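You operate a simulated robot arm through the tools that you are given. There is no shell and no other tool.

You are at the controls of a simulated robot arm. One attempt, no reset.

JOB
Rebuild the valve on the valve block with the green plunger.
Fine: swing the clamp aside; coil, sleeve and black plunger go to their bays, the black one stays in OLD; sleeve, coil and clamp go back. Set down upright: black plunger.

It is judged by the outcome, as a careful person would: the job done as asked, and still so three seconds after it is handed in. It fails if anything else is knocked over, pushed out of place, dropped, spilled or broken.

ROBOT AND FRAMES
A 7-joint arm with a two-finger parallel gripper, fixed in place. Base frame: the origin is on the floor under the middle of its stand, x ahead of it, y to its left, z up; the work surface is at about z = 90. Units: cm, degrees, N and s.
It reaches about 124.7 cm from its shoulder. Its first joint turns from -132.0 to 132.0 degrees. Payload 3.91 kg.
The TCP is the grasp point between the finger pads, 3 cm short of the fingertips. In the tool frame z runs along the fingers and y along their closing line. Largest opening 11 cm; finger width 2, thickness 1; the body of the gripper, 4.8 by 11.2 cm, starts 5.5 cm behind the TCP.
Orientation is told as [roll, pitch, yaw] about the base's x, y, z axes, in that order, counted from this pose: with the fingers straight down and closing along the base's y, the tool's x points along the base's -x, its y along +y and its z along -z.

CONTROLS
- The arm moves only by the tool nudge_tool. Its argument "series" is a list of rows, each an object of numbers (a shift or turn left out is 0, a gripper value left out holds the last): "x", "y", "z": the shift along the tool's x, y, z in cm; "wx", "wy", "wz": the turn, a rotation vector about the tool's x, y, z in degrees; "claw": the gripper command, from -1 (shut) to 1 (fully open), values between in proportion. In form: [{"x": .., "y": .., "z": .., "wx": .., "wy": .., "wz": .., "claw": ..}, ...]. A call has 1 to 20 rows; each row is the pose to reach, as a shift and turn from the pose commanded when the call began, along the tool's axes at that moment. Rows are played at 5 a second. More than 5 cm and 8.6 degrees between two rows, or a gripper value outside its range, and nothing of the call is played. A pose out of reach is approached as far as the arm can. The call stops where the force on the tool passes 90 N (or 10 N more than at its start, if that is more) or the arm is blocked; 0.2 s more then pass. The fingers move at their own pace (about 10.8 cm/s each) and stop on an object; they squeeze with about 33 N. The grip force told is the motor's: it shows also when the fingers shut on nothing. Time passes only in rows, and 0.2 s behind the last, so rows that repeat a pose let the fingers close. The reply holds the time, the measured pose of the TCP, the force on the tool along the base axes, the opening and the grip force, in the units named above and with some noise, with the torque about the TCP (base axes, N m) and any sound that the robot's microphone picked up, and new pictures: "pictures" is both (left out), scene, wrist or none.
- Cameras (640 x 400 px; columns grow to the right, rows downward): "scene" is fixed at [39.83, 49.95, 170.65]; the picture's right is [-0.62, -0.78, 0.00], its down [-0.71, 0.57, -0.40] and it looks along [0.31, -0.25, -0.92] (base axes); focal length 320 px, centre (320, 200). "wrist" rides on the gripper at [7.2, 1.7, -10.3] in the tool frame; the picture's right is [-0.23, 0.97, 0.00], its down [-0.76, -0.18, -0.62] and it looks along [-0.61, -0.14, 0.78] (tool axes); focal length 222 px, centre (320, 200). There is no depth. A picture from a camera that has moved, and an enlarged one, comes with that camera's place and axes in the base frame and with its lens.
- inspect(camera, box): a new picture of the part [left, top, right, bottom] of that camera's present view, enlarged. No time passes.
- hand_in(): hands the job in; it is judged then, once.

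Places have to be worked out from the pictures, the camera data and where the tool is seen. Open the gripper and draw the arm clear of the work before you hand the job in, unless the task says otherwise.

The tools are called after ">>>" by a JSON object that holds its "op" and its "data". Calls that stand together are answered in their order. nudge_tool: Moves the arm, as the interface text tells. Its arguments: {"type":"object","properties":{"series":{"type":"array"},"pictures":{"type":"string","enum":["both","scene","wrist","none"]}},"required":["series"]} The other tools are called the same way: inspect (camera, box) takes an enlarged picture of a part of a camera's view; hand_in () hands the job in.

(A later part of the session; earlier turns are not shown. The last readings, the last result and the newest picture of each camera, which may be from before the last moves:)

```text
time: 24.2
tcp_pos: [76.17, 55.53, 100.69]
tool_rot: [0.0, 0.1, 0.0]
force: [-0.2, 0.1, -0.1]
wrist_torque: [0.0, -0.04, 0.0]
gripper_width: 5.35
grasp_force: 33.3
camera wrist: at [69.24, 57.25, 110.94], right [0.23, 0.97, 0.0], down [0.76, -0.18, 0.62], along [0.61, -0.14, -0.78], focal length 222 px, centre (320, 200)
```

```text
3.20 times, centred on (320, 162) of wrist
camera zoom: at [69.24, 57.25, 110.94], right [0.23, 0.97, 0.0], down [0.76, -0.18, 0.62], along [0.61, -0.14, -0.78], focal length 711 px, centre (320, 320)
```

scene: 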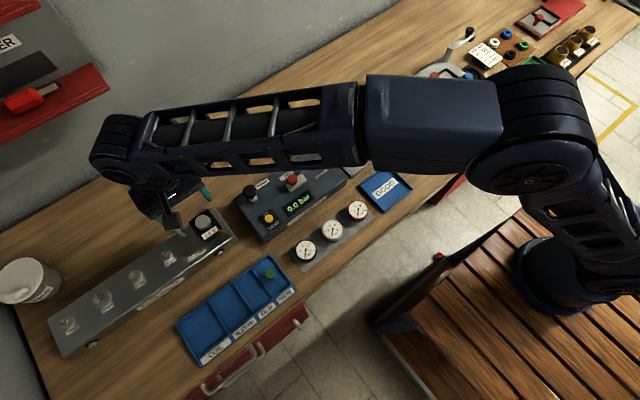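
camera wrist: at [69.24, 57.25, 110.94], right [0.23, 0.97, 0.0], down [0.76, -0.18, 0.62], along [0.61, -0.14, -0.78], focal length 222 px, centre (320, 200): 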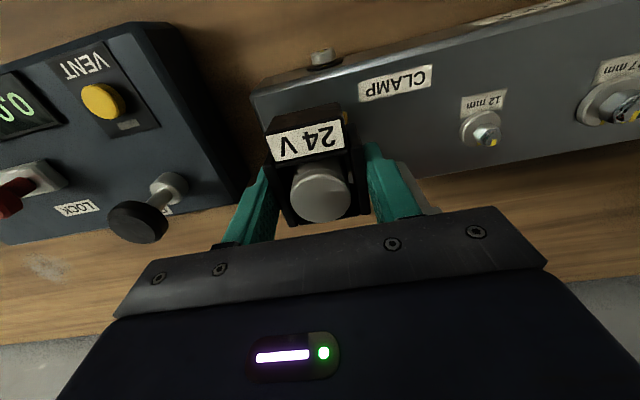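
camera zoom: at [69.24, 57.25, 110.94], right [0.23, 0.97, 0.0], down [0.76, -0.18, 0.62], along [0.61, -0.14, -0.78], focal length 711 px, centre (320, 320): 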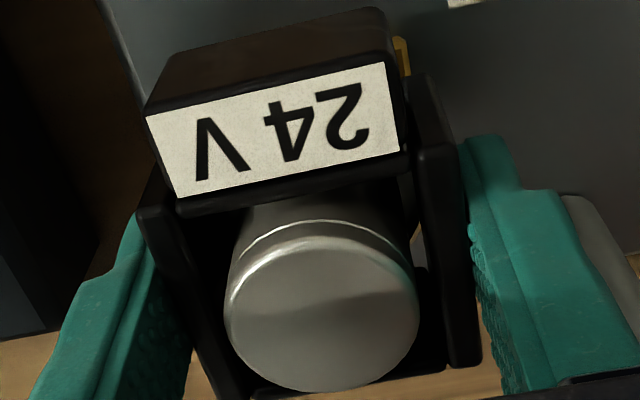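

The coil is gripped (5.35 cm). I lift it straight up off the sleeve.

>>> {"op": "nudge_tool", "data": {"series": [{"z": -0.5}, {"z": -1}, {"z": -2}, {"z": -3}, {"z": -4}, {"z": -6}, {"z": -8}, {"z": -10}, {"z": -12}, {"z": -12}], "pictures": "both"}}

>>> {"op": "inspect", "data": {"camera": "wrist", "box": [220, 80, 420, 205]}}

>>> {"op": "inspect", "data": {"camera": "scene", "box": [100, 160, 300, 285]}}

```text
time: 26.4
tcp_pos: [76.28, 55.6, 112.8]
tool_rot: [0.0, 0.1, 0.0]
force: [0.5, 0.7, -2.4]
wrist_torque: [0.01, -0.01, -0.01]
gripper_width: 5.35
grasp_force: 32.7
camera wrist: at [69.19, 57.3, 123.07], right [0.23, 0.97, 0.0], down [0.76, -0.18, 0.62], along [0.61, -0.14, -0.78], focal length 222 px, centre (320, 200)
```

scene: 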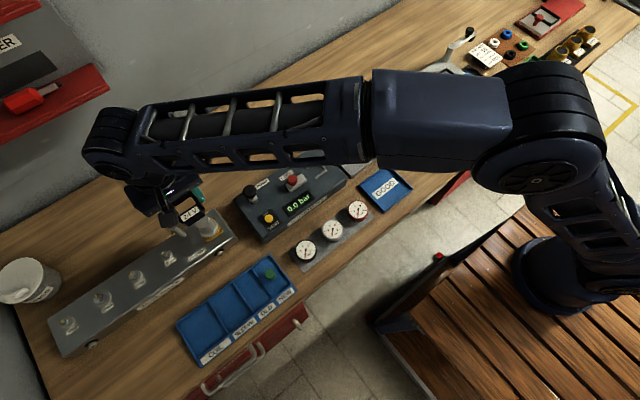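
wrist: 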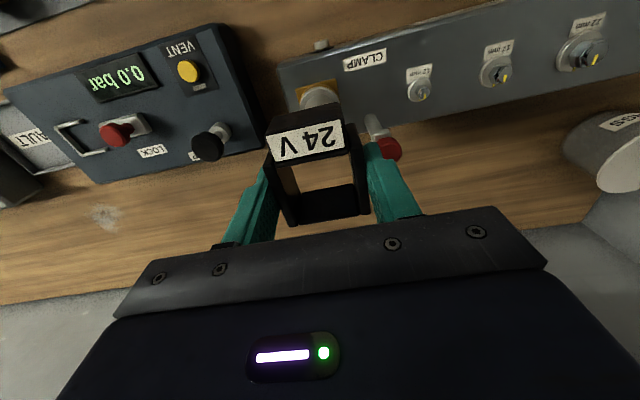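

```text
3.20 times, centred on (320, 142) of wrist
camera zoom: at [69.19, 57.3, 123.07], right [0.23, 0.97, 0.0], down [0.76, -0.18, 0.62], along [0.61, -0.14, -0.78], focal length 711 px, centre (320, 384)
```

zoom: 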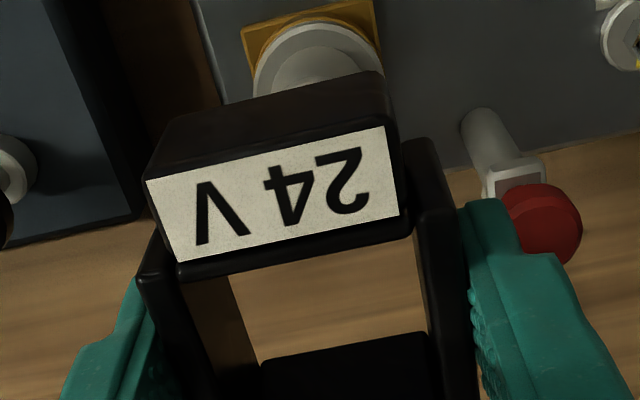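

```text
3.20 times, centred on (200, 222) of scene
camera zoom: at [39.83, 49.95, 170.65], right [-0.62, -0.78, 0.0], down [-0.71, 0.57, -0.4], along [0.31, -0.25, -0.92], focal length 1023 px, centre (704, 128)
```

zoom: 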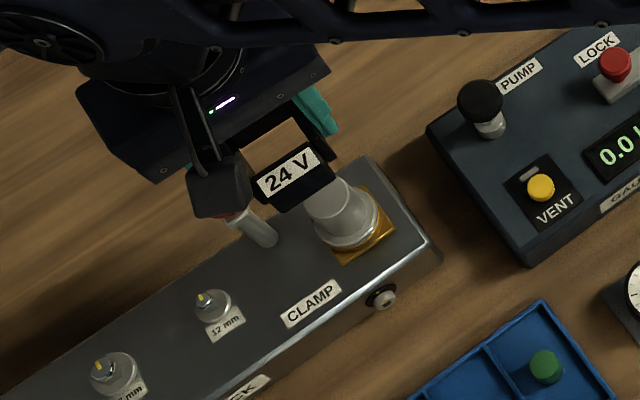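

The coil is off, and the sleeve stands on its brass flange. The COIL bay interior is about x 54.3–63.4, y 65.6–73.5; I carry the coil there, turning 90° so the fingers open along the bay's long side.

>>> {"op": "nudge_tool", "data": {"series": [{"x": 1.6, "y": 1.2, "wz": 8.2}, {"x": 3.2, "y": 2.4, "wz": 16.4}, {"x": 4.8, "y": 3.7, "wz": 24.6}, {"x": 6.4, "y": 4.9, "wz": 32.8}, {"x": 8, "y": 6.1, "wz": 41}, {"x": 9.6, "y": 7.4, "wz": 49.2}, {"x": 11.2, "y": 8.6, "wz": 57.4}, {"x": 12.8, "y": 9.8, "wz": 65.6}, {"x": 14.4, "y": 11, "wz": 73.8}, {"x": 16, "y": 12.3, "wz": 82}, {"x": 17.5, "y": 13.5, "wz": 90}, {"x": 17.5, "y": 13.5, "wz": 90}], "pictures": "both"}}

>>> {"op": "inspect", "data": {"camera": "wrist", "box": [200, 80, 440, 230]}}

>>> {"op": "inspect", "data": {"camera": "scene", "box": [140, 180, 320, 370]}}

```text
time: 29.0
tcp_pos: [58.67, 68.96, 112.67]
tool_rot: [0.0, 0.1, -90.1]
force: [0.8, 0.4, -1.5]
wrist_torque: [-0.04, 0.03, 0.01]
gripper_width: 5.37
grasp_force: 33.0
camera wrist: at [60.6, 76.37, 122.99], right [0.97, -0.23, 0.0], down [-0.18, -0.76, 0.62], along [-0.14, -0.61, -0.78], focal length 222 px, centre (320, 200)
```

scene: 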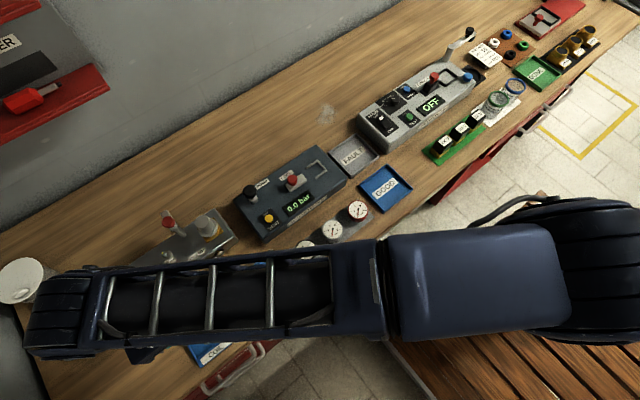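
wrist: 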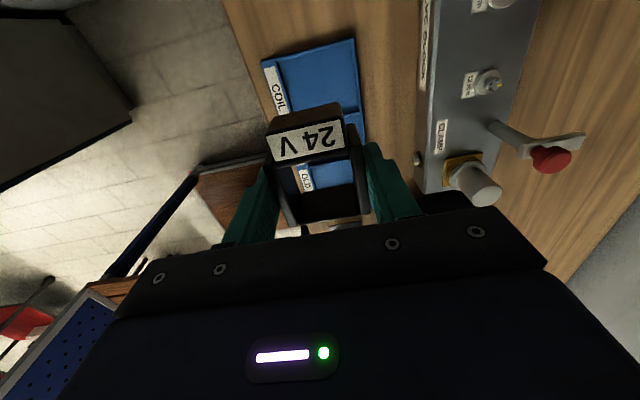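

```text
2.67 times, centred on (320, 155) of wrist
camera zoom: at [60.6, 76.37, 122.99], right [0.97, -0.23, 0.0], down [-0.18, -0.76, 0.62], along [-0.14, -0.61, -0.78], focal length 592 px, centre (320, 320)
```

zoom: 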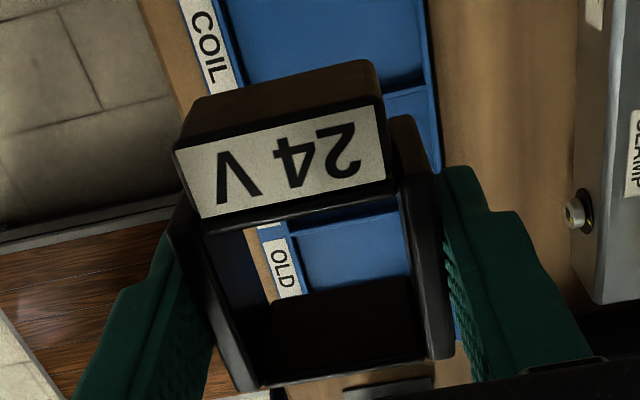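

```text
2.11 times, centred on (230, 275) of scene
camera zoom: at [39.83, 49.95, 170.65], right [-0.62, -0.78, 0.0], down [-0.71, 0.57, -0.4], along [0.31, -0.25, -0.92], focal length 673 px, centre (510, 42)
```

zoom: 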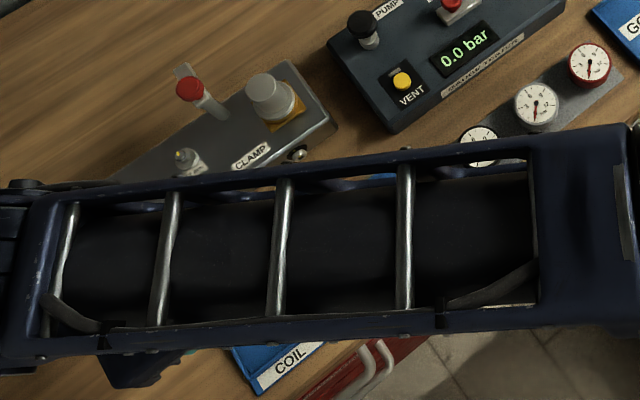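

Bay position confirmed by the wrist view (outer corner ≈(63.9, 74)). I nudge by 0.2 cm and descend towards the bay floor in stages.

>>> {"op": "nudge_tool", "data": {"series": [{"x": 0.2, "y": 0.15, "z": 3}, {"x": 0.2, "y": 0.15, "z": 7}, {"x": 0.2, "y": 0.15, "z": 11}, {"x": 0.2, "y": 0.15, "z": 14}, {"x": 0.2, "y": 0.15, "z": 16}, {"x": 0.2, "y": 0.15, "z": 17}, {"x": 0.2, "y": 0.15, "z": 17}], "pictures": "wrist"}}

>>> {"op": "inspect", "data": {"camera": "wrist", "box": [200, 60, 440, 230]}}

```text
time: 30.6
tcp_pos: [58.96, 69.23, 95.68]
tool_rot: [0.0, 0.0, -90.1]
force: [0.5, 0.5, -1.6]
wrist_torque: [0.01, 0.0, 0.04]
gripper_width: 5.38
grasp_force: 33.3
camera wrist: at [60.83, 76.53, 106.0], right [0.97, -0.23, 0.0], down [-0.18, -0.76, 0.62], along [-0.14, -0.61, -0.78], focal length 222 px, centre (320, 200)
```

wrist: 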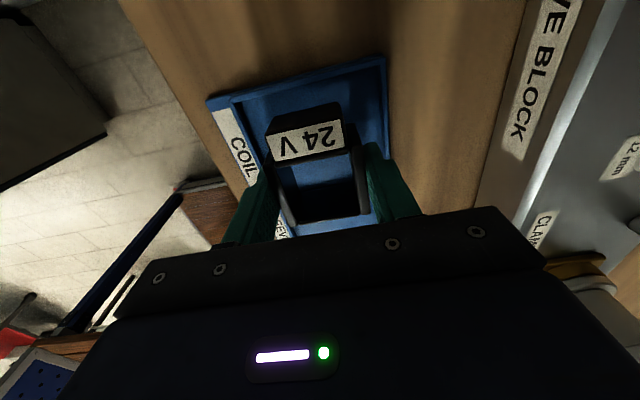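

```text
2.35 times, centred on (320, 145) of wrist
camera zoom: at [60.83, 76.53, 106.0], right [0.97, -0.23, 0.0], down [-0.18, -0.76, 0.62], along [-0.14, -0.61, -0.78], focal length 523 px, centre (320, 329)
```

zoom: 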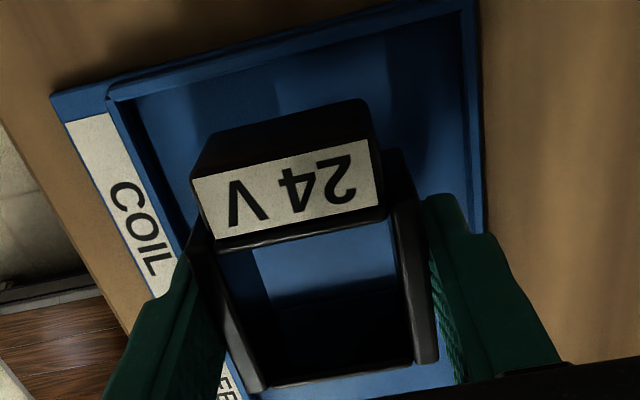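

The coil is above the bay with room on all sides. I lower in small steps to find the floor contact.

>>> {"op": "nudge_tool", "data": {"series": [{"z": 0.5}, {"z": 0.8}, {"z": 1}, {"z": 1.1}, {"z": 1.1}], "pictures": "none"}}

```text
time: 31.8
tcp_pos: [59.0, 69.16, 94.63]
tool_rot: [0.1, 0.0, -90.0]
force: [-0.6, -0.8, -1.3]
wrist_torque: [-0.01, 0.0, -0.01]
gripper_width: 5.36
grasp_force: 33.0
```

>>> {"op": "nudge_tool", "data": {"series": [{"z": 0.15}, {"z": 0.3}, {"z": 0.3}], "pictures": "none"}}

```text
time: 32.6
tcp_pos: [59.07, 69.24, 94.35]
tool_rot: [0.0, 0.1, -90.0]
force: [0.5, 0.0, -1.4]
wrist_torque: [-0.03, -0.02, 0.03]
gripper_width: 5.33
grasp_force: 32.7
```

Still no contact at z=94.35 (weight still carried). I keep lowering by 1.5 mm steps.

>>> {"op": "nudge_tool", "data": {"series": [{"z": 0.15}, {"z": 0.3}, {"z": 0.3}], "pictures": "none"}}

```text
time: 33.4
tcp_pos: [59.01, 69.25, 94.0]
tool_rot: [0.0, 0.0, -89.9]
force: [0.8, 0.1, -0.7]
wrist_torque: [-0.03, 0.0, -0.02]
gripper_width: 5.37
grasp_force: 33.2
```

The force is unchanged at z=94.0, so I lower a little further and check.

>>> {"op": "nudge_tool", "data": {"series": [{"z": 0.12}, {"z": 0.25}, {"z": 0.25}], "pictures": "wrist"}}

>>> {"op": "inspect", "data": {"camera": "wrist", "box": [200, 60, 440, 230]}}

```text
time: 34.2
tcp_pos: [58.8, 69.31, 93.7]
tool_rot: [0.0, 0.0, -90.0]
force: [0.8, 0.2, -1.4]
wrist_torque: [-0.04, -0.02, -0.02]
gripper_width: 5.36
grasp_force: 33.0
camera wrist: at [60.81, 76.53, 104.05], right [0.97, -0.23, 0.0], down [-0.18, -0.76, 0.62], along [-0.14, -0.61, -0.78], focal length 222 px, centre (320, 200)
```

wrist: 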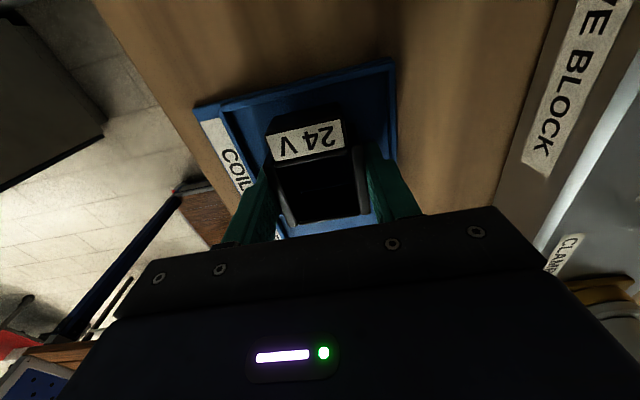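

```text
2.35 times, centred on (320, 145) of wrist
camera zoom: at [60.81, 76.53, 104.05], right [0.97, -0.23, 0.0], down [-0.18, -0.76, 0.62], along [-0.14, -0.61, -0.78], focal length 523 px, centre (320, 329)
```

zoom: 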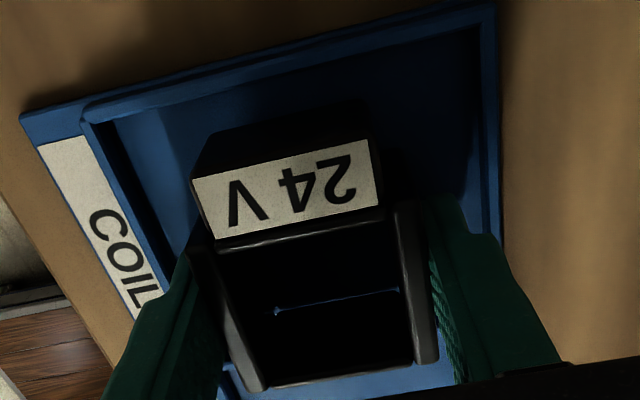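

Coil nearly at floor; tips at ≈90.7. I continue in 1 mm steps watching the force.

>>> {"op": "nudge_tool", "data": {"series": [{"z": 0.1}, {"z": 0.2}, {"z": 0.2}], "pictures": "none"}}

```text
time: 35.0
tcp_pos: [59.04, 69.25, 93.66]
tool_rot: [0.0, -0.1, -90.0]
force: [0.5, -1.7, 8.3]
wrist_torque: [-0.17, 0.14, 0.03]
gripper_width: 5.35
grasp_force: 32.9
```

Floor contact felt (+8 N). I open just slightly so the fingers stay clear of the bay walls, then lift straight out.

>>> {"op": "nudge_tool", "data": {"series": [{"claw": 0.1}, {"claw": 0.1}, {"claw": 0.1}, {"z": -1, "claw": 0.1}, {"z": -3, "claw": 0.1}, {"z": -6, "claw": 0.1}, {"z": -10, "claw": 0.1}, {"z": -14, "claw": 0.1}, {"z": -18, "claw": 0.1}, {"z": -18, "claw": 0.1}], "pictures": "both"}}

>>> {"op": "inspect", "data": {"camera": "wrist", "box": [200, 20, 440, 170]}}

```text
time: 37.2
tcp_pos: [58.99, 69.31, 111.72]
tool_rot: [-0.1, 0.0, -90.0]
force: [-0.2, 0.4, -0.8]
wrist_torque: [0.0, -0.02, 0.02]
gripper_width: 6.02
grasp_force: 0.1
camera wrist: at [60.79, 76.62, 121.97], right [0.97, -0.23, 0.0], down [-0.18, -0.76, 0.62], along [-0.14, -0.61, -0.78], focal length 222 px, centre (320, 200)
```

scene: 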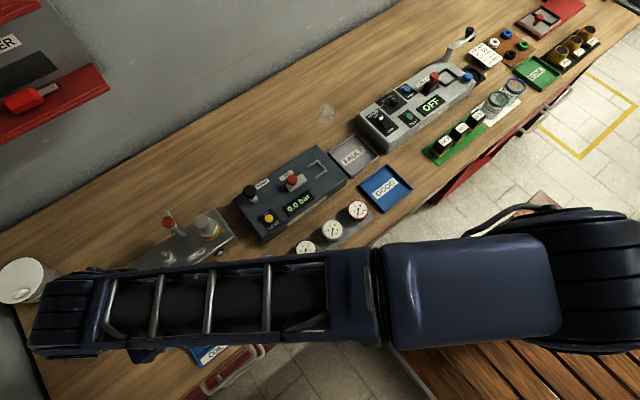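
wrist: 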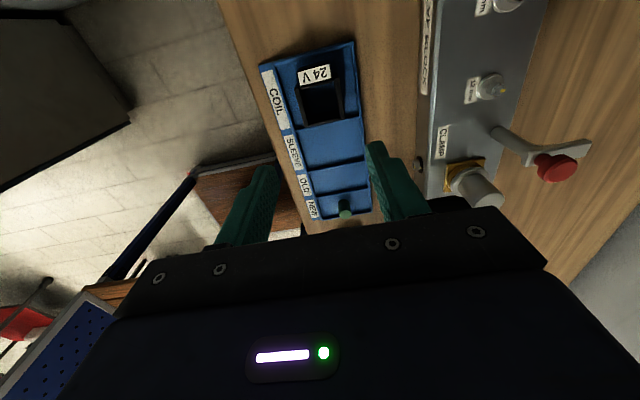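

```text
2.67 times, centred on (320, 95) of wrist
camera zoom: at [60.79, 76.62, 121.97], right [0.97, -0.23, 0.0], down [-0.18, -0.76, 0.62], along [-0.14, -0.61, -0.78], focal length 592 px, centre (320, 480)
```

zoom: 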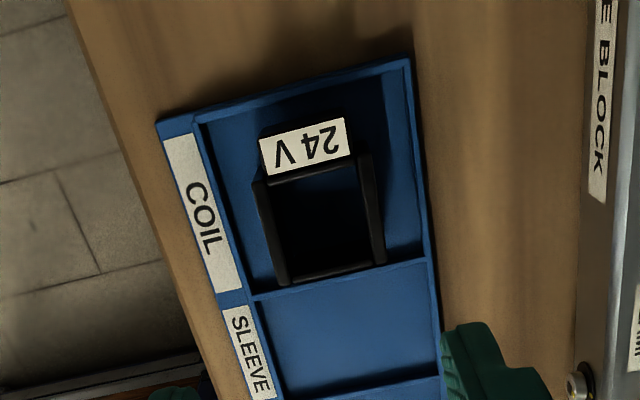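

The coil sits upright inside the COIL bay. I now go back above the sleeve (keeping yaw −90) to inspect it.

>>> {"op": "nudge_tool", "data": {"series": [{"x": -2.3, "y": 2.9, "z": -0.6}, {"x": -4.6, "y": 5.8, "z": -1.15}, {"x": -6.9, "y": 8.7, "z": -1.15}, {"x": -9.2, "y": 11.6, "z": -1.15}, {"x": -11.5, "y": 14.5, "z": -1.15}, {"x": -13.7, "y": 17.35, "z": -1.15}, {"x": -13.7, "y": 17.35, "z": -1.15}], "pictures": "both"}}

>>> {"op": "inspect", "data": {"camera": "wrist", "box": [240, 80, 420, 200]}}

>>> {"op": "inspect", "data": {"camera": "scene", "box": [140, 180, 260, 255]}}

```text
time: 38.8
tcp_pos: [76.36, 55.64, 112.77]
tool_rot: [0.0, 0.0, -89.9]
force: [-0.4, -0.7, -0.4]
wrist_torque: [-0.02, -0.03, -0.01]
gripper_width: 6.05
grasp_force: 0.1
camera wrist: at [78.18, 62.82, 122.99], right [0.97, -0.23, 0.0], down [-0.18, -0.76, 0.62], along [-0.14, -0.61, -0.78], focal length 222 px, centre (320, 200)
```

scene: 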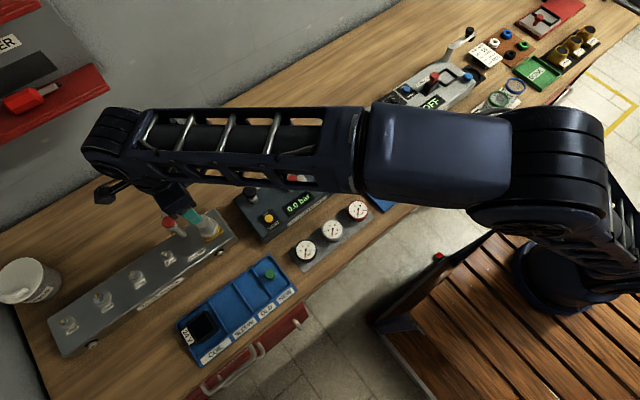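
wrist: 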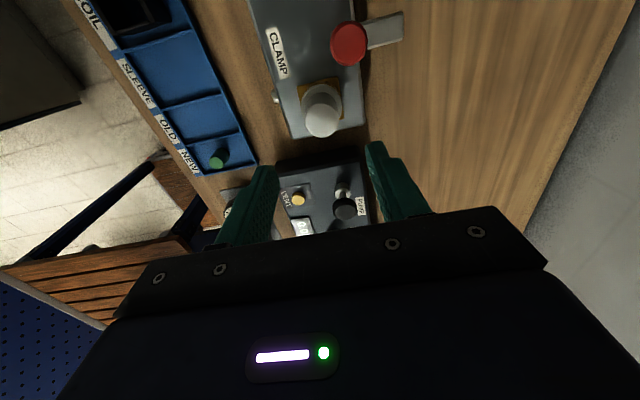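

```text
3.33 times, centred on (330, 140) of wrist
camera zoom: at [78.18, 62.82, 122.99], right [0.97, -0.23, 0.0], down [-0.18, -0.76, 0.62], along [-0.14, -0.61, -0.78], focal length 740 px, centre (287, 400)
```

zoom: 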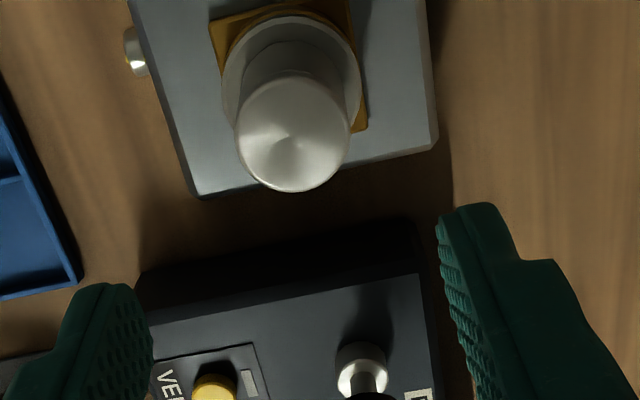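

```text
5.33 times, centred on (200, 218) of scene
camera zoom: at [39.83, 49.95, 170.65], right [-0.62, -0.78, 0.0], down [-0.71, 0.57, -0.4], along [0.31, -0.25, -0.92], focal length 1705 px, centre (960, 107)
```

zoom: 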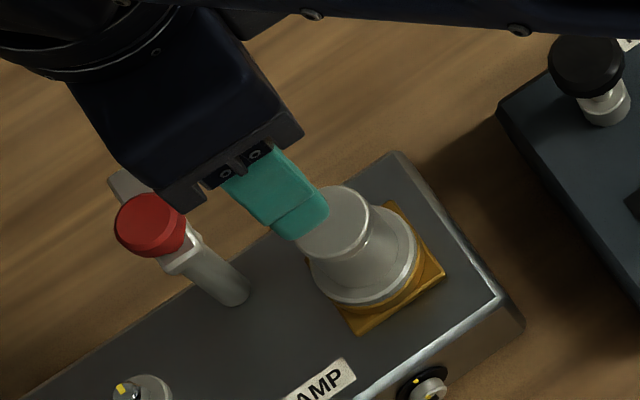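

The sleeve's upper cylinder (≈3.3 cm dia) is within 0.2 cm of the tool axis. I descend to TCP z≈100.9 (tips above its collar) and close.

>>> {"op": "nudge_tool", "data": {"series": [{"y": 0.1, "z": 3}, {"y": 0.1, "z": 6}, {"y": 0.1, "z": 9}, {"y": 0.1, "z": 11}, {"y": 0.1, "z": 11.7}, {"y": 0.1, "z": 11.7}], "pictures": "wrist"}}

>>> {"op": "inspect", "data": {"camera": "wrist", "box": [240, 100, 420, 220]}}

>>> {"op": "inspect", "data": {"camera": "scene", "box": [140, 180, 260, 255]}}

```text
time: 40.2
tcp_pos: [76.42, 55.59, 100.97]
tool_rot: [0.0, 0.0, -90.1]
force: [-0.4, 0.3, 1.0]
wrist_torque: [-0.04, -0.06, 0.02]
gripper_width: 6.08
grasp_force: 0.1
camera wrist: at [78.25, 62.84, 111.31], right [0.97, -0.23, 0.0], down [-0.18, -0.76, 0.62], along [-0.14, -0.61, -0.78], focal length 222 px, centre (320, 200)
```

wrist: 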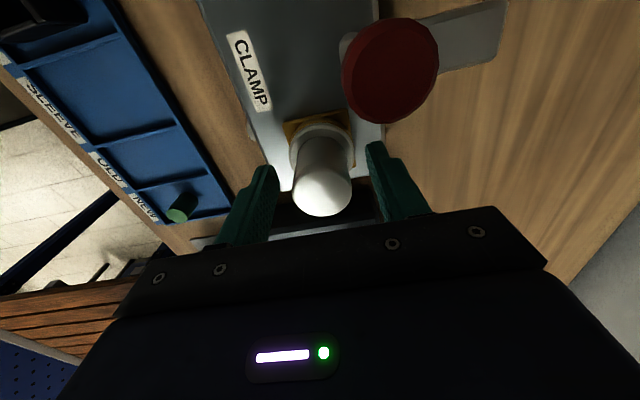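

```text
3.33 times, centred on (330, 160) of wrist
camera zoom: at [78.25, 62.84, 111.31], right [0.97, -0.23, 0.0], down [-0.18, -0.76, 0.62], along [-0.14, -0.61, -0.78], focal length 740 px, centre (287, 333)
```

zoom: 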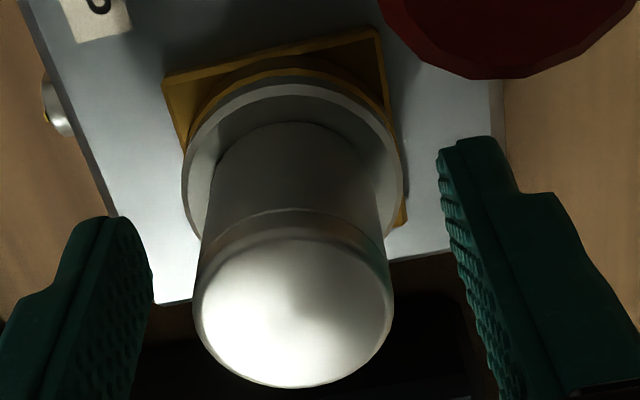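

```text
5.33 times, centred on (200, 218) of scene
camera zoom: at [39.83, 49.95, 170.65], right [-0.62, -0.78, 0.0], down [-0.71, 0.57, -0.4], along [0.31, -0.25, -0.92], focal length 1705 px, centre (960, 107)
```

zoom: 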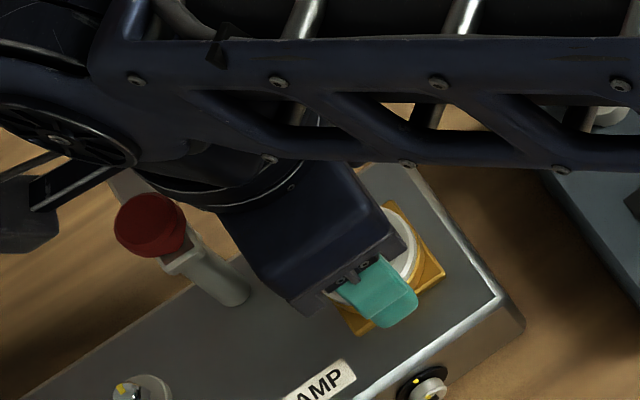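

Sleeve is between the pads; the camera mount clears the knob. Closing now.

>>> {"op": "nudge_tool", "data": {"series": [{"claw": -0.2}, {"claw": -0.4}, {"claw": -1}, {"claw": -1}], "pictures": "none"}}

```text
time: 41.2
tcp_pos: [76.33, 55.44, 101.06]
tool_rot: [0.0, 0.0, -90.0]
force: [-0.4, -0.3, 0.0]
wrist_torque: [0.01, -0.04, 0.0]
gripper_width: 3.27
grasp_force: 33.3
```

The sleeve is held (3.27 cm) with no side load. I lift it straight up slowly.

>>> {"op": "nudge_tool", "data": {"series": [{"z": -0.4}, {"z": -0.8}, {"z": -1.5}, {"z": -2.5}, {"z": -3.5}, {"z": -5}, {"z": -7}, {"z": -9}, {"z": -11}, {"z": -13}, {"z": -13}], "pictures": "both"}}

>>> {"op": "inspect", "data": {"camera": "wrist", "box": [240, 60, 420, 220]}}

>>> {"op": "inspect", "data": {"camera": "scene", "box": [140, 180, 260, 255]}}

```text
time: 43.6
tcp_pos: [76.31, 55.38, 113.93]
tool_rot: [0.0, 0.1, -89.9]
force: [-0.4, 0.1, -0.7]
wrist_torque: [0.02, -0.01, 0.03]
gripper_width: 3.28
grasp_force: 32.7
camera wrist: at [78.21, 62.81, 124.31], right [0.97, -0.23, 0.0], down [-0.18, -0.76, 0.62], along [-0.14, -0.61, -0.78], focal length 222 px, centre (320, 200)
```

scene: 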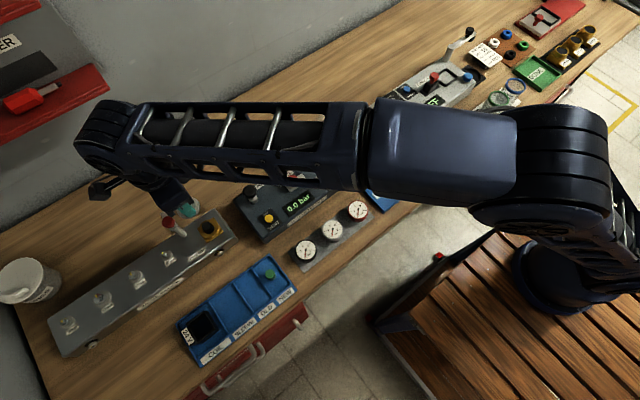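
wrist: 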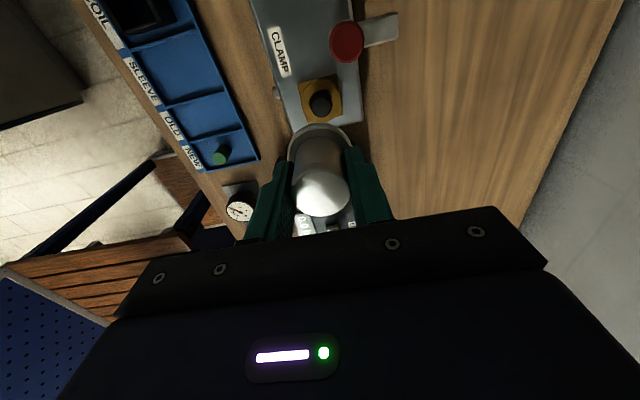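

```text
2.50 times, centred on (330, 140) of wrist
camera zoom: at [78.21, 62.81, 124.31], right [0.97, -0.23, 0.0], down [-0.18, -0.76, 0.62], along [-0.14, -0.61, -0.78], focal length 555 px, centre (295, 350)
```

zoom: 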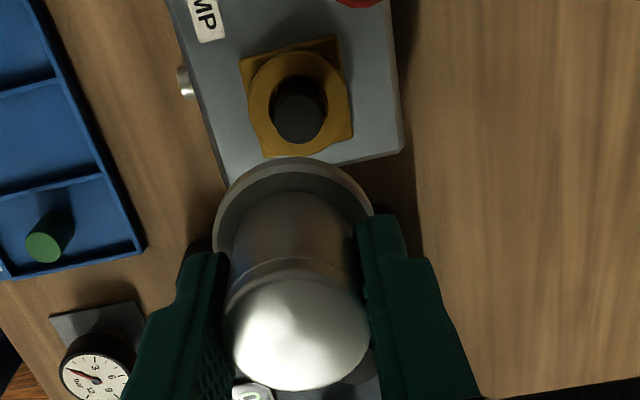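

```text
5.33 times, centred on (200, 218) of scene
camera zoom: at [39.83, 49.95, 170.65], right [-0.62, -0.78, 0.0], down [-0.71, 0.57, -0.4], along [0.31, -0.25, -0.92], focal length 1705 px, centre (960, 107)
```

zoom: 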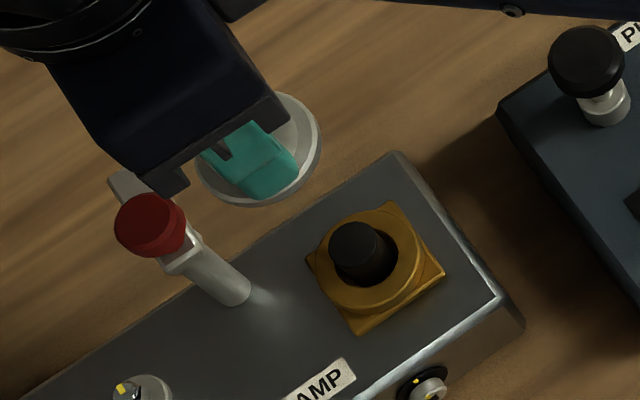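

The black plunger stands in the brass seat; the sleeve is held clear. I carry the sleeve over the SLEEVE bay centre (≈58.85, 62.0).

>>> {"op": "nudge_tool", "data": {"series": [{"x": 1.3, "y": -3.5}, {"x": 2.6, "y": -7}, {"x": 3.9, "y": -10.5}, {"x": 5.2, "y": -14}, {"x": 6.5, "y": -17.5}, {"x": 6.5, "y": -17.5}], "pictures": "both"}}

>>> {"op": "inspect", "data": {"camera": "wrist", "box": [220, 40, 420, 200]}}

```text
time: 45.0
tcp_pos: [58.87, 62.12, 113.9]
tool_rot: [0.0, -0.1, -90.0]
force: [-0.1, 0.8, -0.4]
wrist_torque: [-0.01, -0.02, -0.02]
gripper_width: 3.29
grasp_force: 32.9
camera wrist: at [60.77, 69.42, 124.17], right [0.97, -0.23, 0.0], down [-0.18, -0.76, 0.62], along [-0.14, -0.61, -0.78], focal length 222 px, centre (320, 200)
```

scene: 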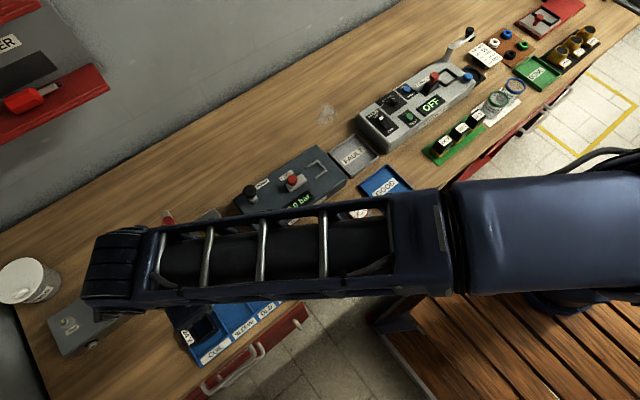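
wrist: 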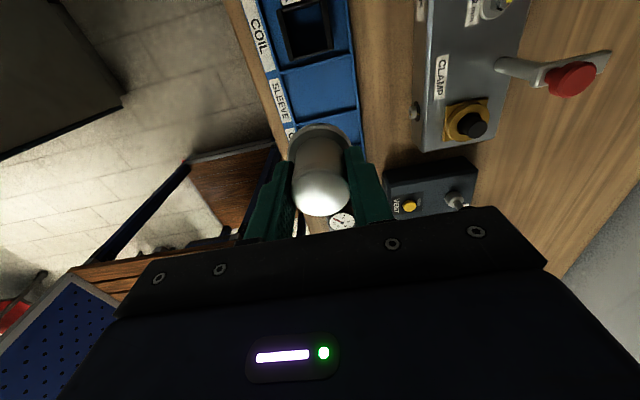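

```text
2.50 times, centred on (320, 120) of wrist
camera zoom: at [60.77, 69.42, 124.17], right [0.97, -0.23, 0.0], down [-0.18, -0.76, 0.62], along [-0.14, -0.61, -0.78], focal length 555 px, centre (320, 400)
```

zoom: 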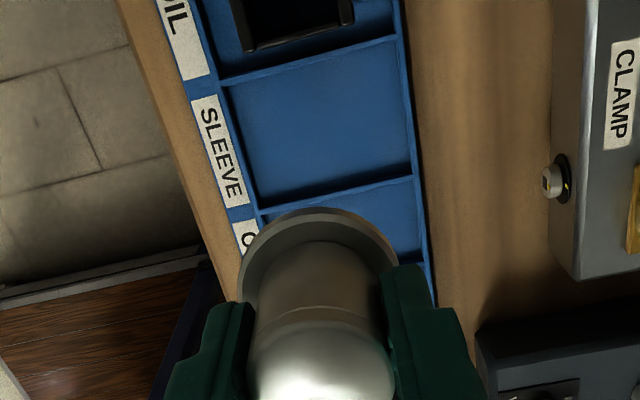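

The bay centre computes to about (58.9, 62.2), directly under the sleeve. I descend in stages.

>>> {"op": "nudge_tool", "data": {"series": [{"z": 4}, {"z": 8}, {"z": 12}, {"z": 15}, {"z": 16.5}, {"z": 16.5}], "pictures": "wrist"}}

>>> {"op": "inspect", "data": {"camera": "wrist", "box": [200, 60, 440, 220]}}

```text
time: 46.4
tcp_pos: [58.94, 62.15, 97.45]
tool_rot: [0.0, 0.0, -90.0]
force: [0.2, 0.8, 0.0]
wrist_torque: [0.0, 0.02, 0.03]
gripper_width: 3.28
grasp_force: 33.2
camera wrist: at [60.76, 69.34, 107.73], right [0.97, -0.23, 0.0], down [-0.18, -0.76, 0.62], along [-0.14, -0.61, -0.78], focal length 222 px, centre (320, 200)
```

wrist: 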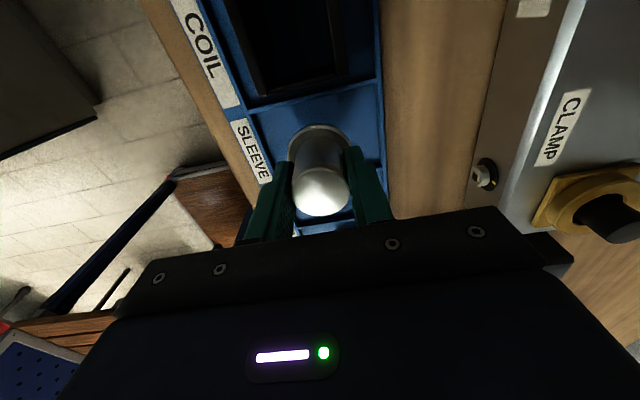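

```text
2.50 times, centred on (320, 140) of wrist
camera zoom: at [60.76, 69.34, 107.73], right [0.97, -0.23, 0.0], down [-0.18, -0.76, 0.62], along [-0.14, -0.61, -0.78], focal length 555 px, centre (320, 350)
```

zoom: 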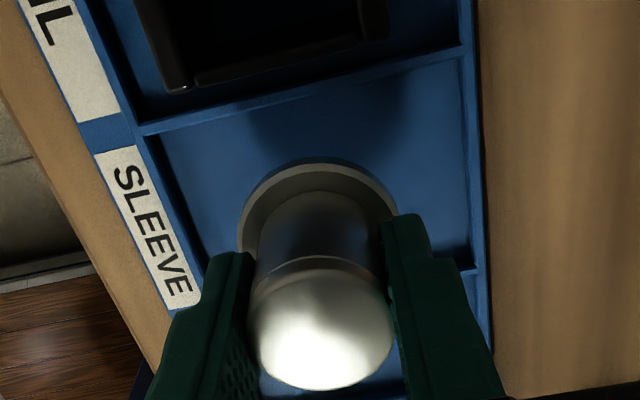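

The sleeve is within the bay outline. I lower further in small steps until the floor is felt.

>>> {"op": "nudge_tool", "data": {"series": [{"z": 0.5}, {"z": 1}, {"z": 1.5}, {"z": 1.8}, {"z": 1.8}], "pictures": "none"}}

```text
time: 47.6
tcp_pos: [58.92, 61.94, 95.66]
tool_rot: [0.0, 0.0, -90.0]
force: [-1.1, -0.8, -0.4]
wrist_torque: [0.01, -0.01, 0.0]
gripper_width: 3.31
grasp_force: 32.8
```

No contact at z=95.66. I go on in 1.5–2 mm steps.

>>> {"op": "nudge_tool", "data": {"series": [{"z": 0.2}, {"z": 0.4}, {"z": 0.4}], "pictures": "none"}}

```text
time: 48.4
tcp_pos: [58.95, 61.98, 95.44]
tool_rot: [0.1, 0.0, -90.0]
force: [-0.2, 0.8, -0.6]
wrist_torque: [-0.02, 0.01, 0.0]
gripper_width: 3.31
grasp_force: 33.4
```

Still free. Continuing down in small steps.

>>> {"op": "nudge_tool", "data": {"series": [{"z": 0.15}, {"z": 0.3}, {"z": 0.3}], "pictures": "none"}}

```text
time: 49.2
tcp_pos: [58.89, 62.07, 95.01]
tool_rot: [0.1, 0.1, -90.0]
force: [-0.2, -0.3, -0.3]
wrist_torque: [-0.05, -0.01, -0.01]
gripper_width: 3.3
grasp_force: 33.1
```

Free at z≈95.0; another small step down.

>>> {"op": "nudge_tool", "data": {"series": [{"z": 0.12}, {"z": 0.25}, {"z": 0.25}], "pictures": "none"}}

```text
time: 50.0
tcp_pos: [58.89, 62.08, 94.75]
tool_rot: [0.0, 0.2, -90.0]
force: [-0.7, -0.4, 9.5]
wrist_torque: [-0.17, 0.18, -0.02]
gripper_width: 3.32
grasp_force: 32.6
```

Floor contact (+9.5 N). I open, lift straight up and check that the sleeve stands.

>>> {"op": "nudge_tool", "data": {"series": [{"claw": -0.25}, {"claw": 0}, {"claw": 0}, {"z": -1, "claw": 0}, {"z": -3, "claw": 0}, {"z": -6, "claw": 0}, {"z": -10, "claw": 0}, {"z": -14, "claw": 0}, {"z": -18, "claw": 0}, {"z": -18, "claw": 0}], "pictures": "wrist"}}

>>> {"op": "inspect", "data": {"camera": "wrist", "box": [200, 20, 440, 180]}}

```text
time: 52.2
tcp_pos: [58.85, 61.93, 112.97]
tool_rot: [-0.1, 0.0, -90.0]
force: [0.0, 0.3, -0.9]
wrist_torque: [-0.04, 0.02, 0.04]
gripper_width: 5.5
grasp_force: 0.0
camera wrist: at [60.79, 69.28, 123.15], right [0.97, -0.23, 0.0], down [-0.18, -0.76, 0.62], along [-0.14, -0.61, -0.78], focal length 222 px, centre (320, 200)
```

wrist: 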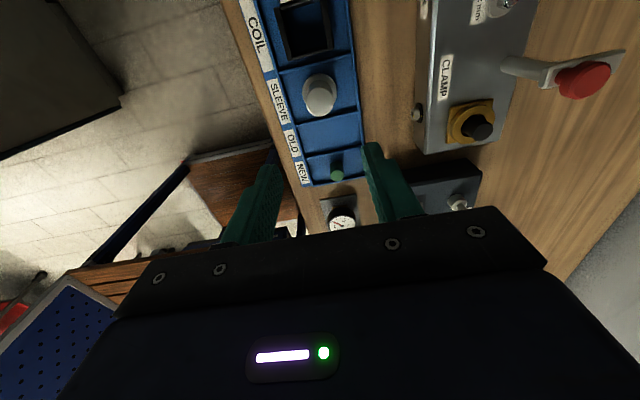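

```text
2.50 times, centred on (320, 100) of wrist
camera zoom: at [60.79, 69.28, 123.15], right [0.97, -0.23, 0.0], down [-0.18, -0.76, 0.62], along [-0.14, -0.61, -0.78], focal length 555 px, centre (320, 450)
```

zoom: 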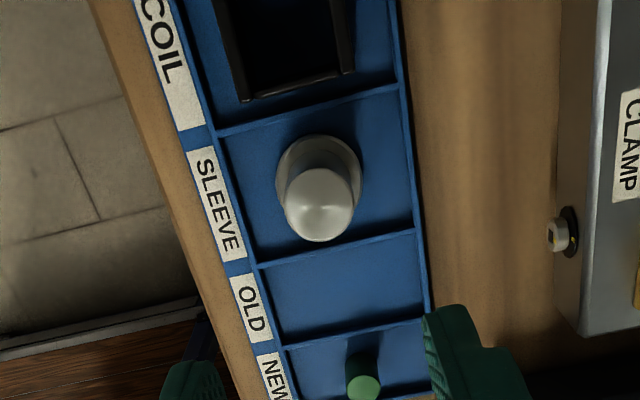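

The sleeve stands upright in its bay. Now I return above the valve seat to measure the black plunger.

>>> {"op": "nudge_tool", "data": {"series": [{"x": -1.3, "y": 3.5, "z": -0.25}, {"x": -2.6, "y": 7, "z": -0.25}, {"x": -3.9, "y": 10.5, "z": -0.25}, {"x": -5.2, "y": 14, "z": -0.25}, {"x": -6.5, "y": 17.5, "z": -0.25}, {"x": -6.5, "y": 17.5, "z": -0.25}], "pictures": "both"}}

>>> {"op": "inspect", "data": {"camera": "wrist", "box": [260, 50, 380, 150]}}

>>> {"op": "inspect", "data": {"camera": "scene", "box": [160, 190, 260, 255]}}

>>> {"op": "inspect", "data": {"camera": "scene", "box": [160, 250, 310, 370]}}

```text
time: 53.6
tcp_pos: [76.42, 55.56, 112.96]
tool_rot: [0.0, 0.0, -90.0]
force: [-0.5, 0.1, 0.1]
wrist_torque: [0.0, 0.01, 0.0]
gripper_width: 5.52
grasp_force: 0.0
camera wrist: at [78.26, 62.81, 123.29], right [0.97, -0.23, 0.0], down [-0.18, -0.76, 0.62], along [-0.14, -0.61, -0.78], focal length 222 px, centre (320, 200)
```

scene: 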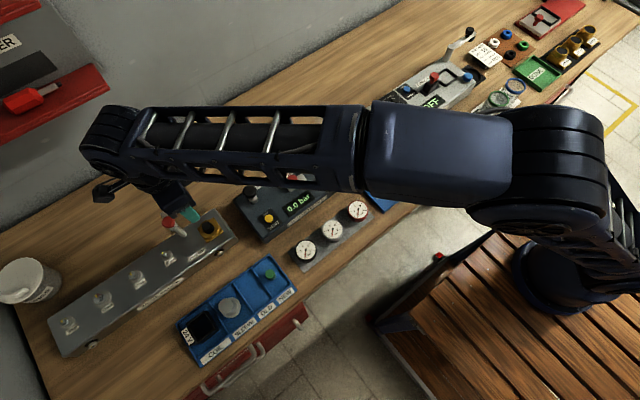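
wrist: 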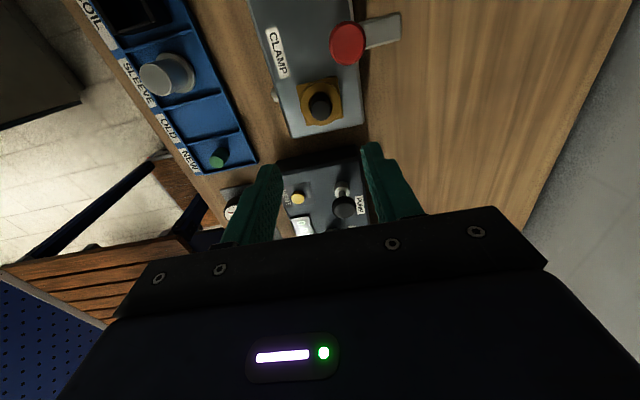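

```text
4.00 times, centred on (320, 100) of wrist
camera zoom: at [78.26, 62.81, 123.29], right [0.97, -0.23, 0.0], down [-0.18, -0.76, 0.62], along [-0.14, -0.61, -0.78], focal length 888 px, centre (320, 600)
```

zoom: 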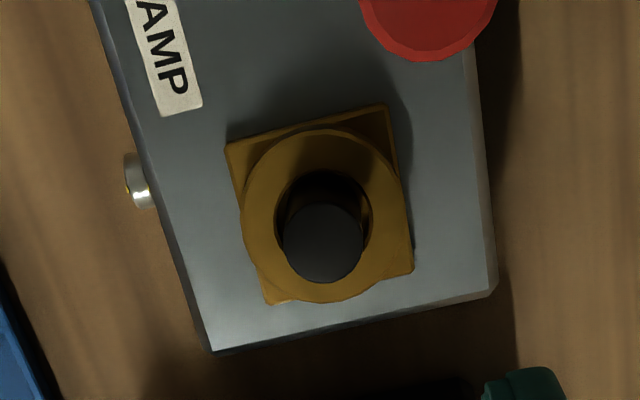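

```text
6.15 times, centred on (210, 222) of scene
camera zoom: at [39.83, 49.95, 170.65], right [-0.62, -0.78, 0.0], down [-0.71, 0.57, -0.4], along [0.31, -0.25, -0.92], focal length 1967 px, centre (997, 62)
```

zoom: 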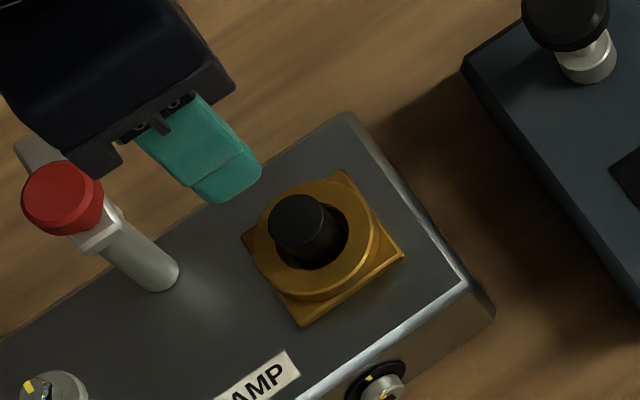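

```text
3.33 times, centred on (235, 310) of scene
camera zoom: at [39.83, 49.95, 170.65], right [-0.62, -0.78, 0.0], down [-0.71, 0.57, -0.4], along [0.31, -0.25, -0.92], focal length 1065 px, centre (603, -167)
```

zoom: 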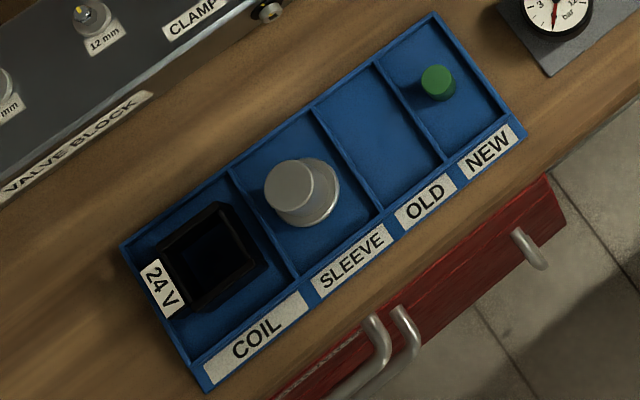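

The black plunger (≈2.2 cm dia, top ≈98.9) is centred under the tool and sticks out ≈2 cm above the brass ring (≈96.8). I descend to TCP z≈100.3 (tips 97.3) and close gently on it.

>>> {"op": "nudge_tool", "data": {"series": [{"z": 4}, {"z": 8}, {"z": 11}, {"z": 12.1}, {"z": 12.6}, {"z": 12.6}], "pictures": "wrist"}}

>>> {"op": "inspect", "data": {"camera": "wrist", "box": [240, 100, 400, 220]}}

>>> {"op": "inspect", "data": {"camera": "scene", "box": [160, 190, 260, 255]}}

```text
time: 55.0
tcp_pos: [76.42, 55.49, 100.39]
tool_rot: [-0.1, 0.0, -90.0]
force: [0.2, -0.1, 0.4]
wrist_torque: [0.0, 0.03, 0.01]
gripper_width: 5.5
grasp_force: 0.0
camera wrist: at [78.23, 62.83, 110.67], right [0.97, -0.23, 0.0], down [-0.18, -0.76, 0.62], along [-0.14, -0.61, -0.78], focal length 222 px, centre (320, 200)
```

wrist: 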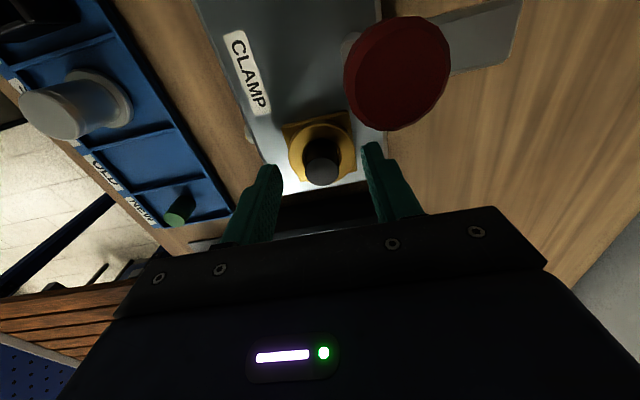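

```text
3.33 times, centred on (320, 160) of wrist
camera zoom: at [78.23, 62.83, 110.67], right [0.97, -0.23, 0.0], down [-0.18, -0.76, 0.62], along [-0.14, -0.61, -0.78], focal length 740 px, centre (320, 333)
```

zoom: 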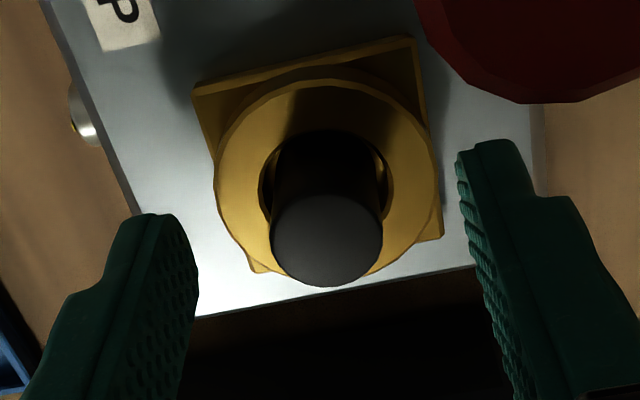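

```text
6.15 times, centred on (210, 222) of scene
camera zoom: at [39.83, 49.95, 170.65], right [-0.62, -0.78, 0.0], down [-0.71, 0.57, -0.4], along [0.31, -0.25, -0.92], focal length 1967 px, centre (997, 62)
```

zoom: 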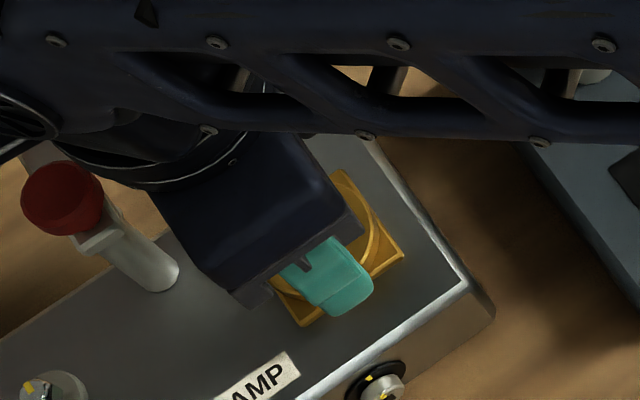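

The plunger appears about 0.1 cm in +x of the tool axis; I correct that and close.

>>> {"op": "nudge_tool", "data": {"series": [{"y": 0.1}, {"y": 0.1, "claw": -0.4}, {"y": 0.1, "claw": -0.6}, {"y": 0.1, "claw": -1}, {"y": 0.1, "claw": -1}], "pictures": "none"}}

```text
time: 56.2
tcp_pos: [76.46, 55.53, 100.42]
tool_rot: [-0.1, 0.0, -90.0]
force: [0.1, 0.7, 0.5]
wrist_torque: [-0.03, -0.04, 0.0]
gripper_width: 1.99
grasp_force: 32.8
```

The plunger is held (2.0 cm). I lift it slowly straight up.

>>> {"op": "nudge_tool", "data": {"series": [{"z": -0.4}, {"z": -0.8}, {"z": -1.5}, {"z": -2.5}, {"z": -3.5}, {"z": -5}, {"z": -7}, {"z": -9}, {"z": -11}, {"z": -13}, {"z": -13}], "pictures": "both"}}

>>> {"op": "inspect", "data": {"camera": "wrist", "box": [240, 60, 400, 220]}}

>>> {"op": "inspect", "data": {"camera": "scene", "box": [160, 190, 260, 255]}}

```text
time: 58.6
tcp_pos: [76.64, 55.51, 113.46]
tool_rot: [0.0, 0.0, -90.0]
force: [0.2, -0.6, -0.1]
wrist_torque: [0.01, 0.01, -0.03]
gripper_width: 1.99
grasp_force: 32.6
camera wrist: at [78.41, 62.82, 123.74], right [0.97, -0.23, 0.0], down [-0.18, -0.76, 0.62], along [-0.14, -0.61, -0.78], focal length 222 px, centre (320, 200)
```

scene: 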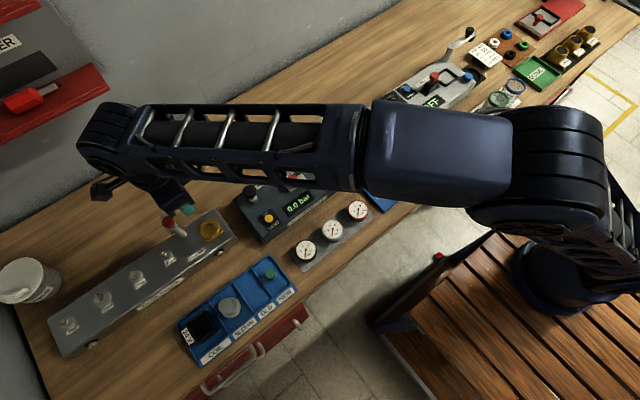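
wrist: 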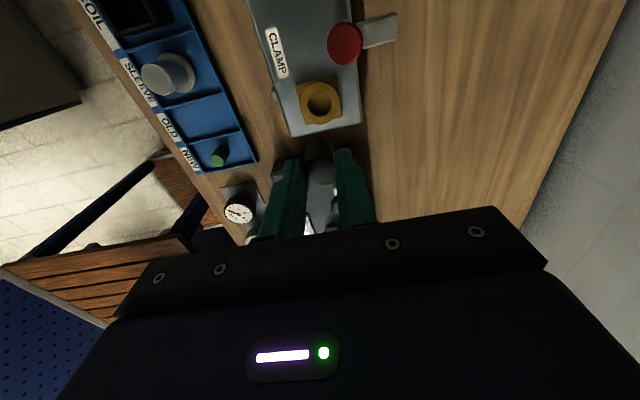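

```text
2.50 times, centred on (320, 140) of wrist
camera zoom: at [78.41, 62.82, 123.74], right [0.97, -0.23, 0.0], down [-0.18, -0.76, 0.62], along [-0.14, -0.61, -0.78], focal length 555 px, centre (320, 350)
```

zoom: 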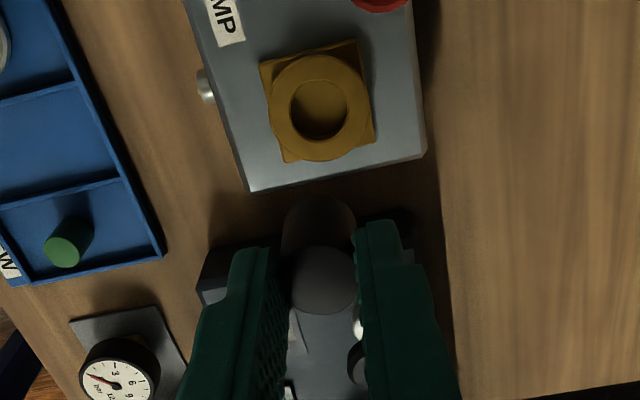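

```text
6.15 times, centred on (210, 222) of scene
camera zoom: at [39.83, 49.95, 170.65], right [-0.62, -0.78, 0.0], down [-0.71, 0.57, -0.4], along [0.31, -0.25, -0.92], focal length 1967 px, centre (997, 62)
```

zoom: 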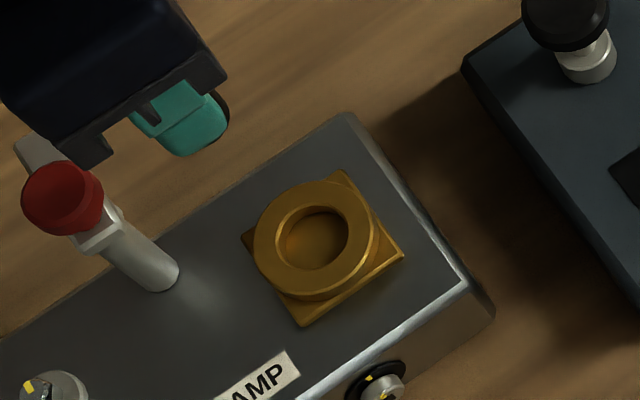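

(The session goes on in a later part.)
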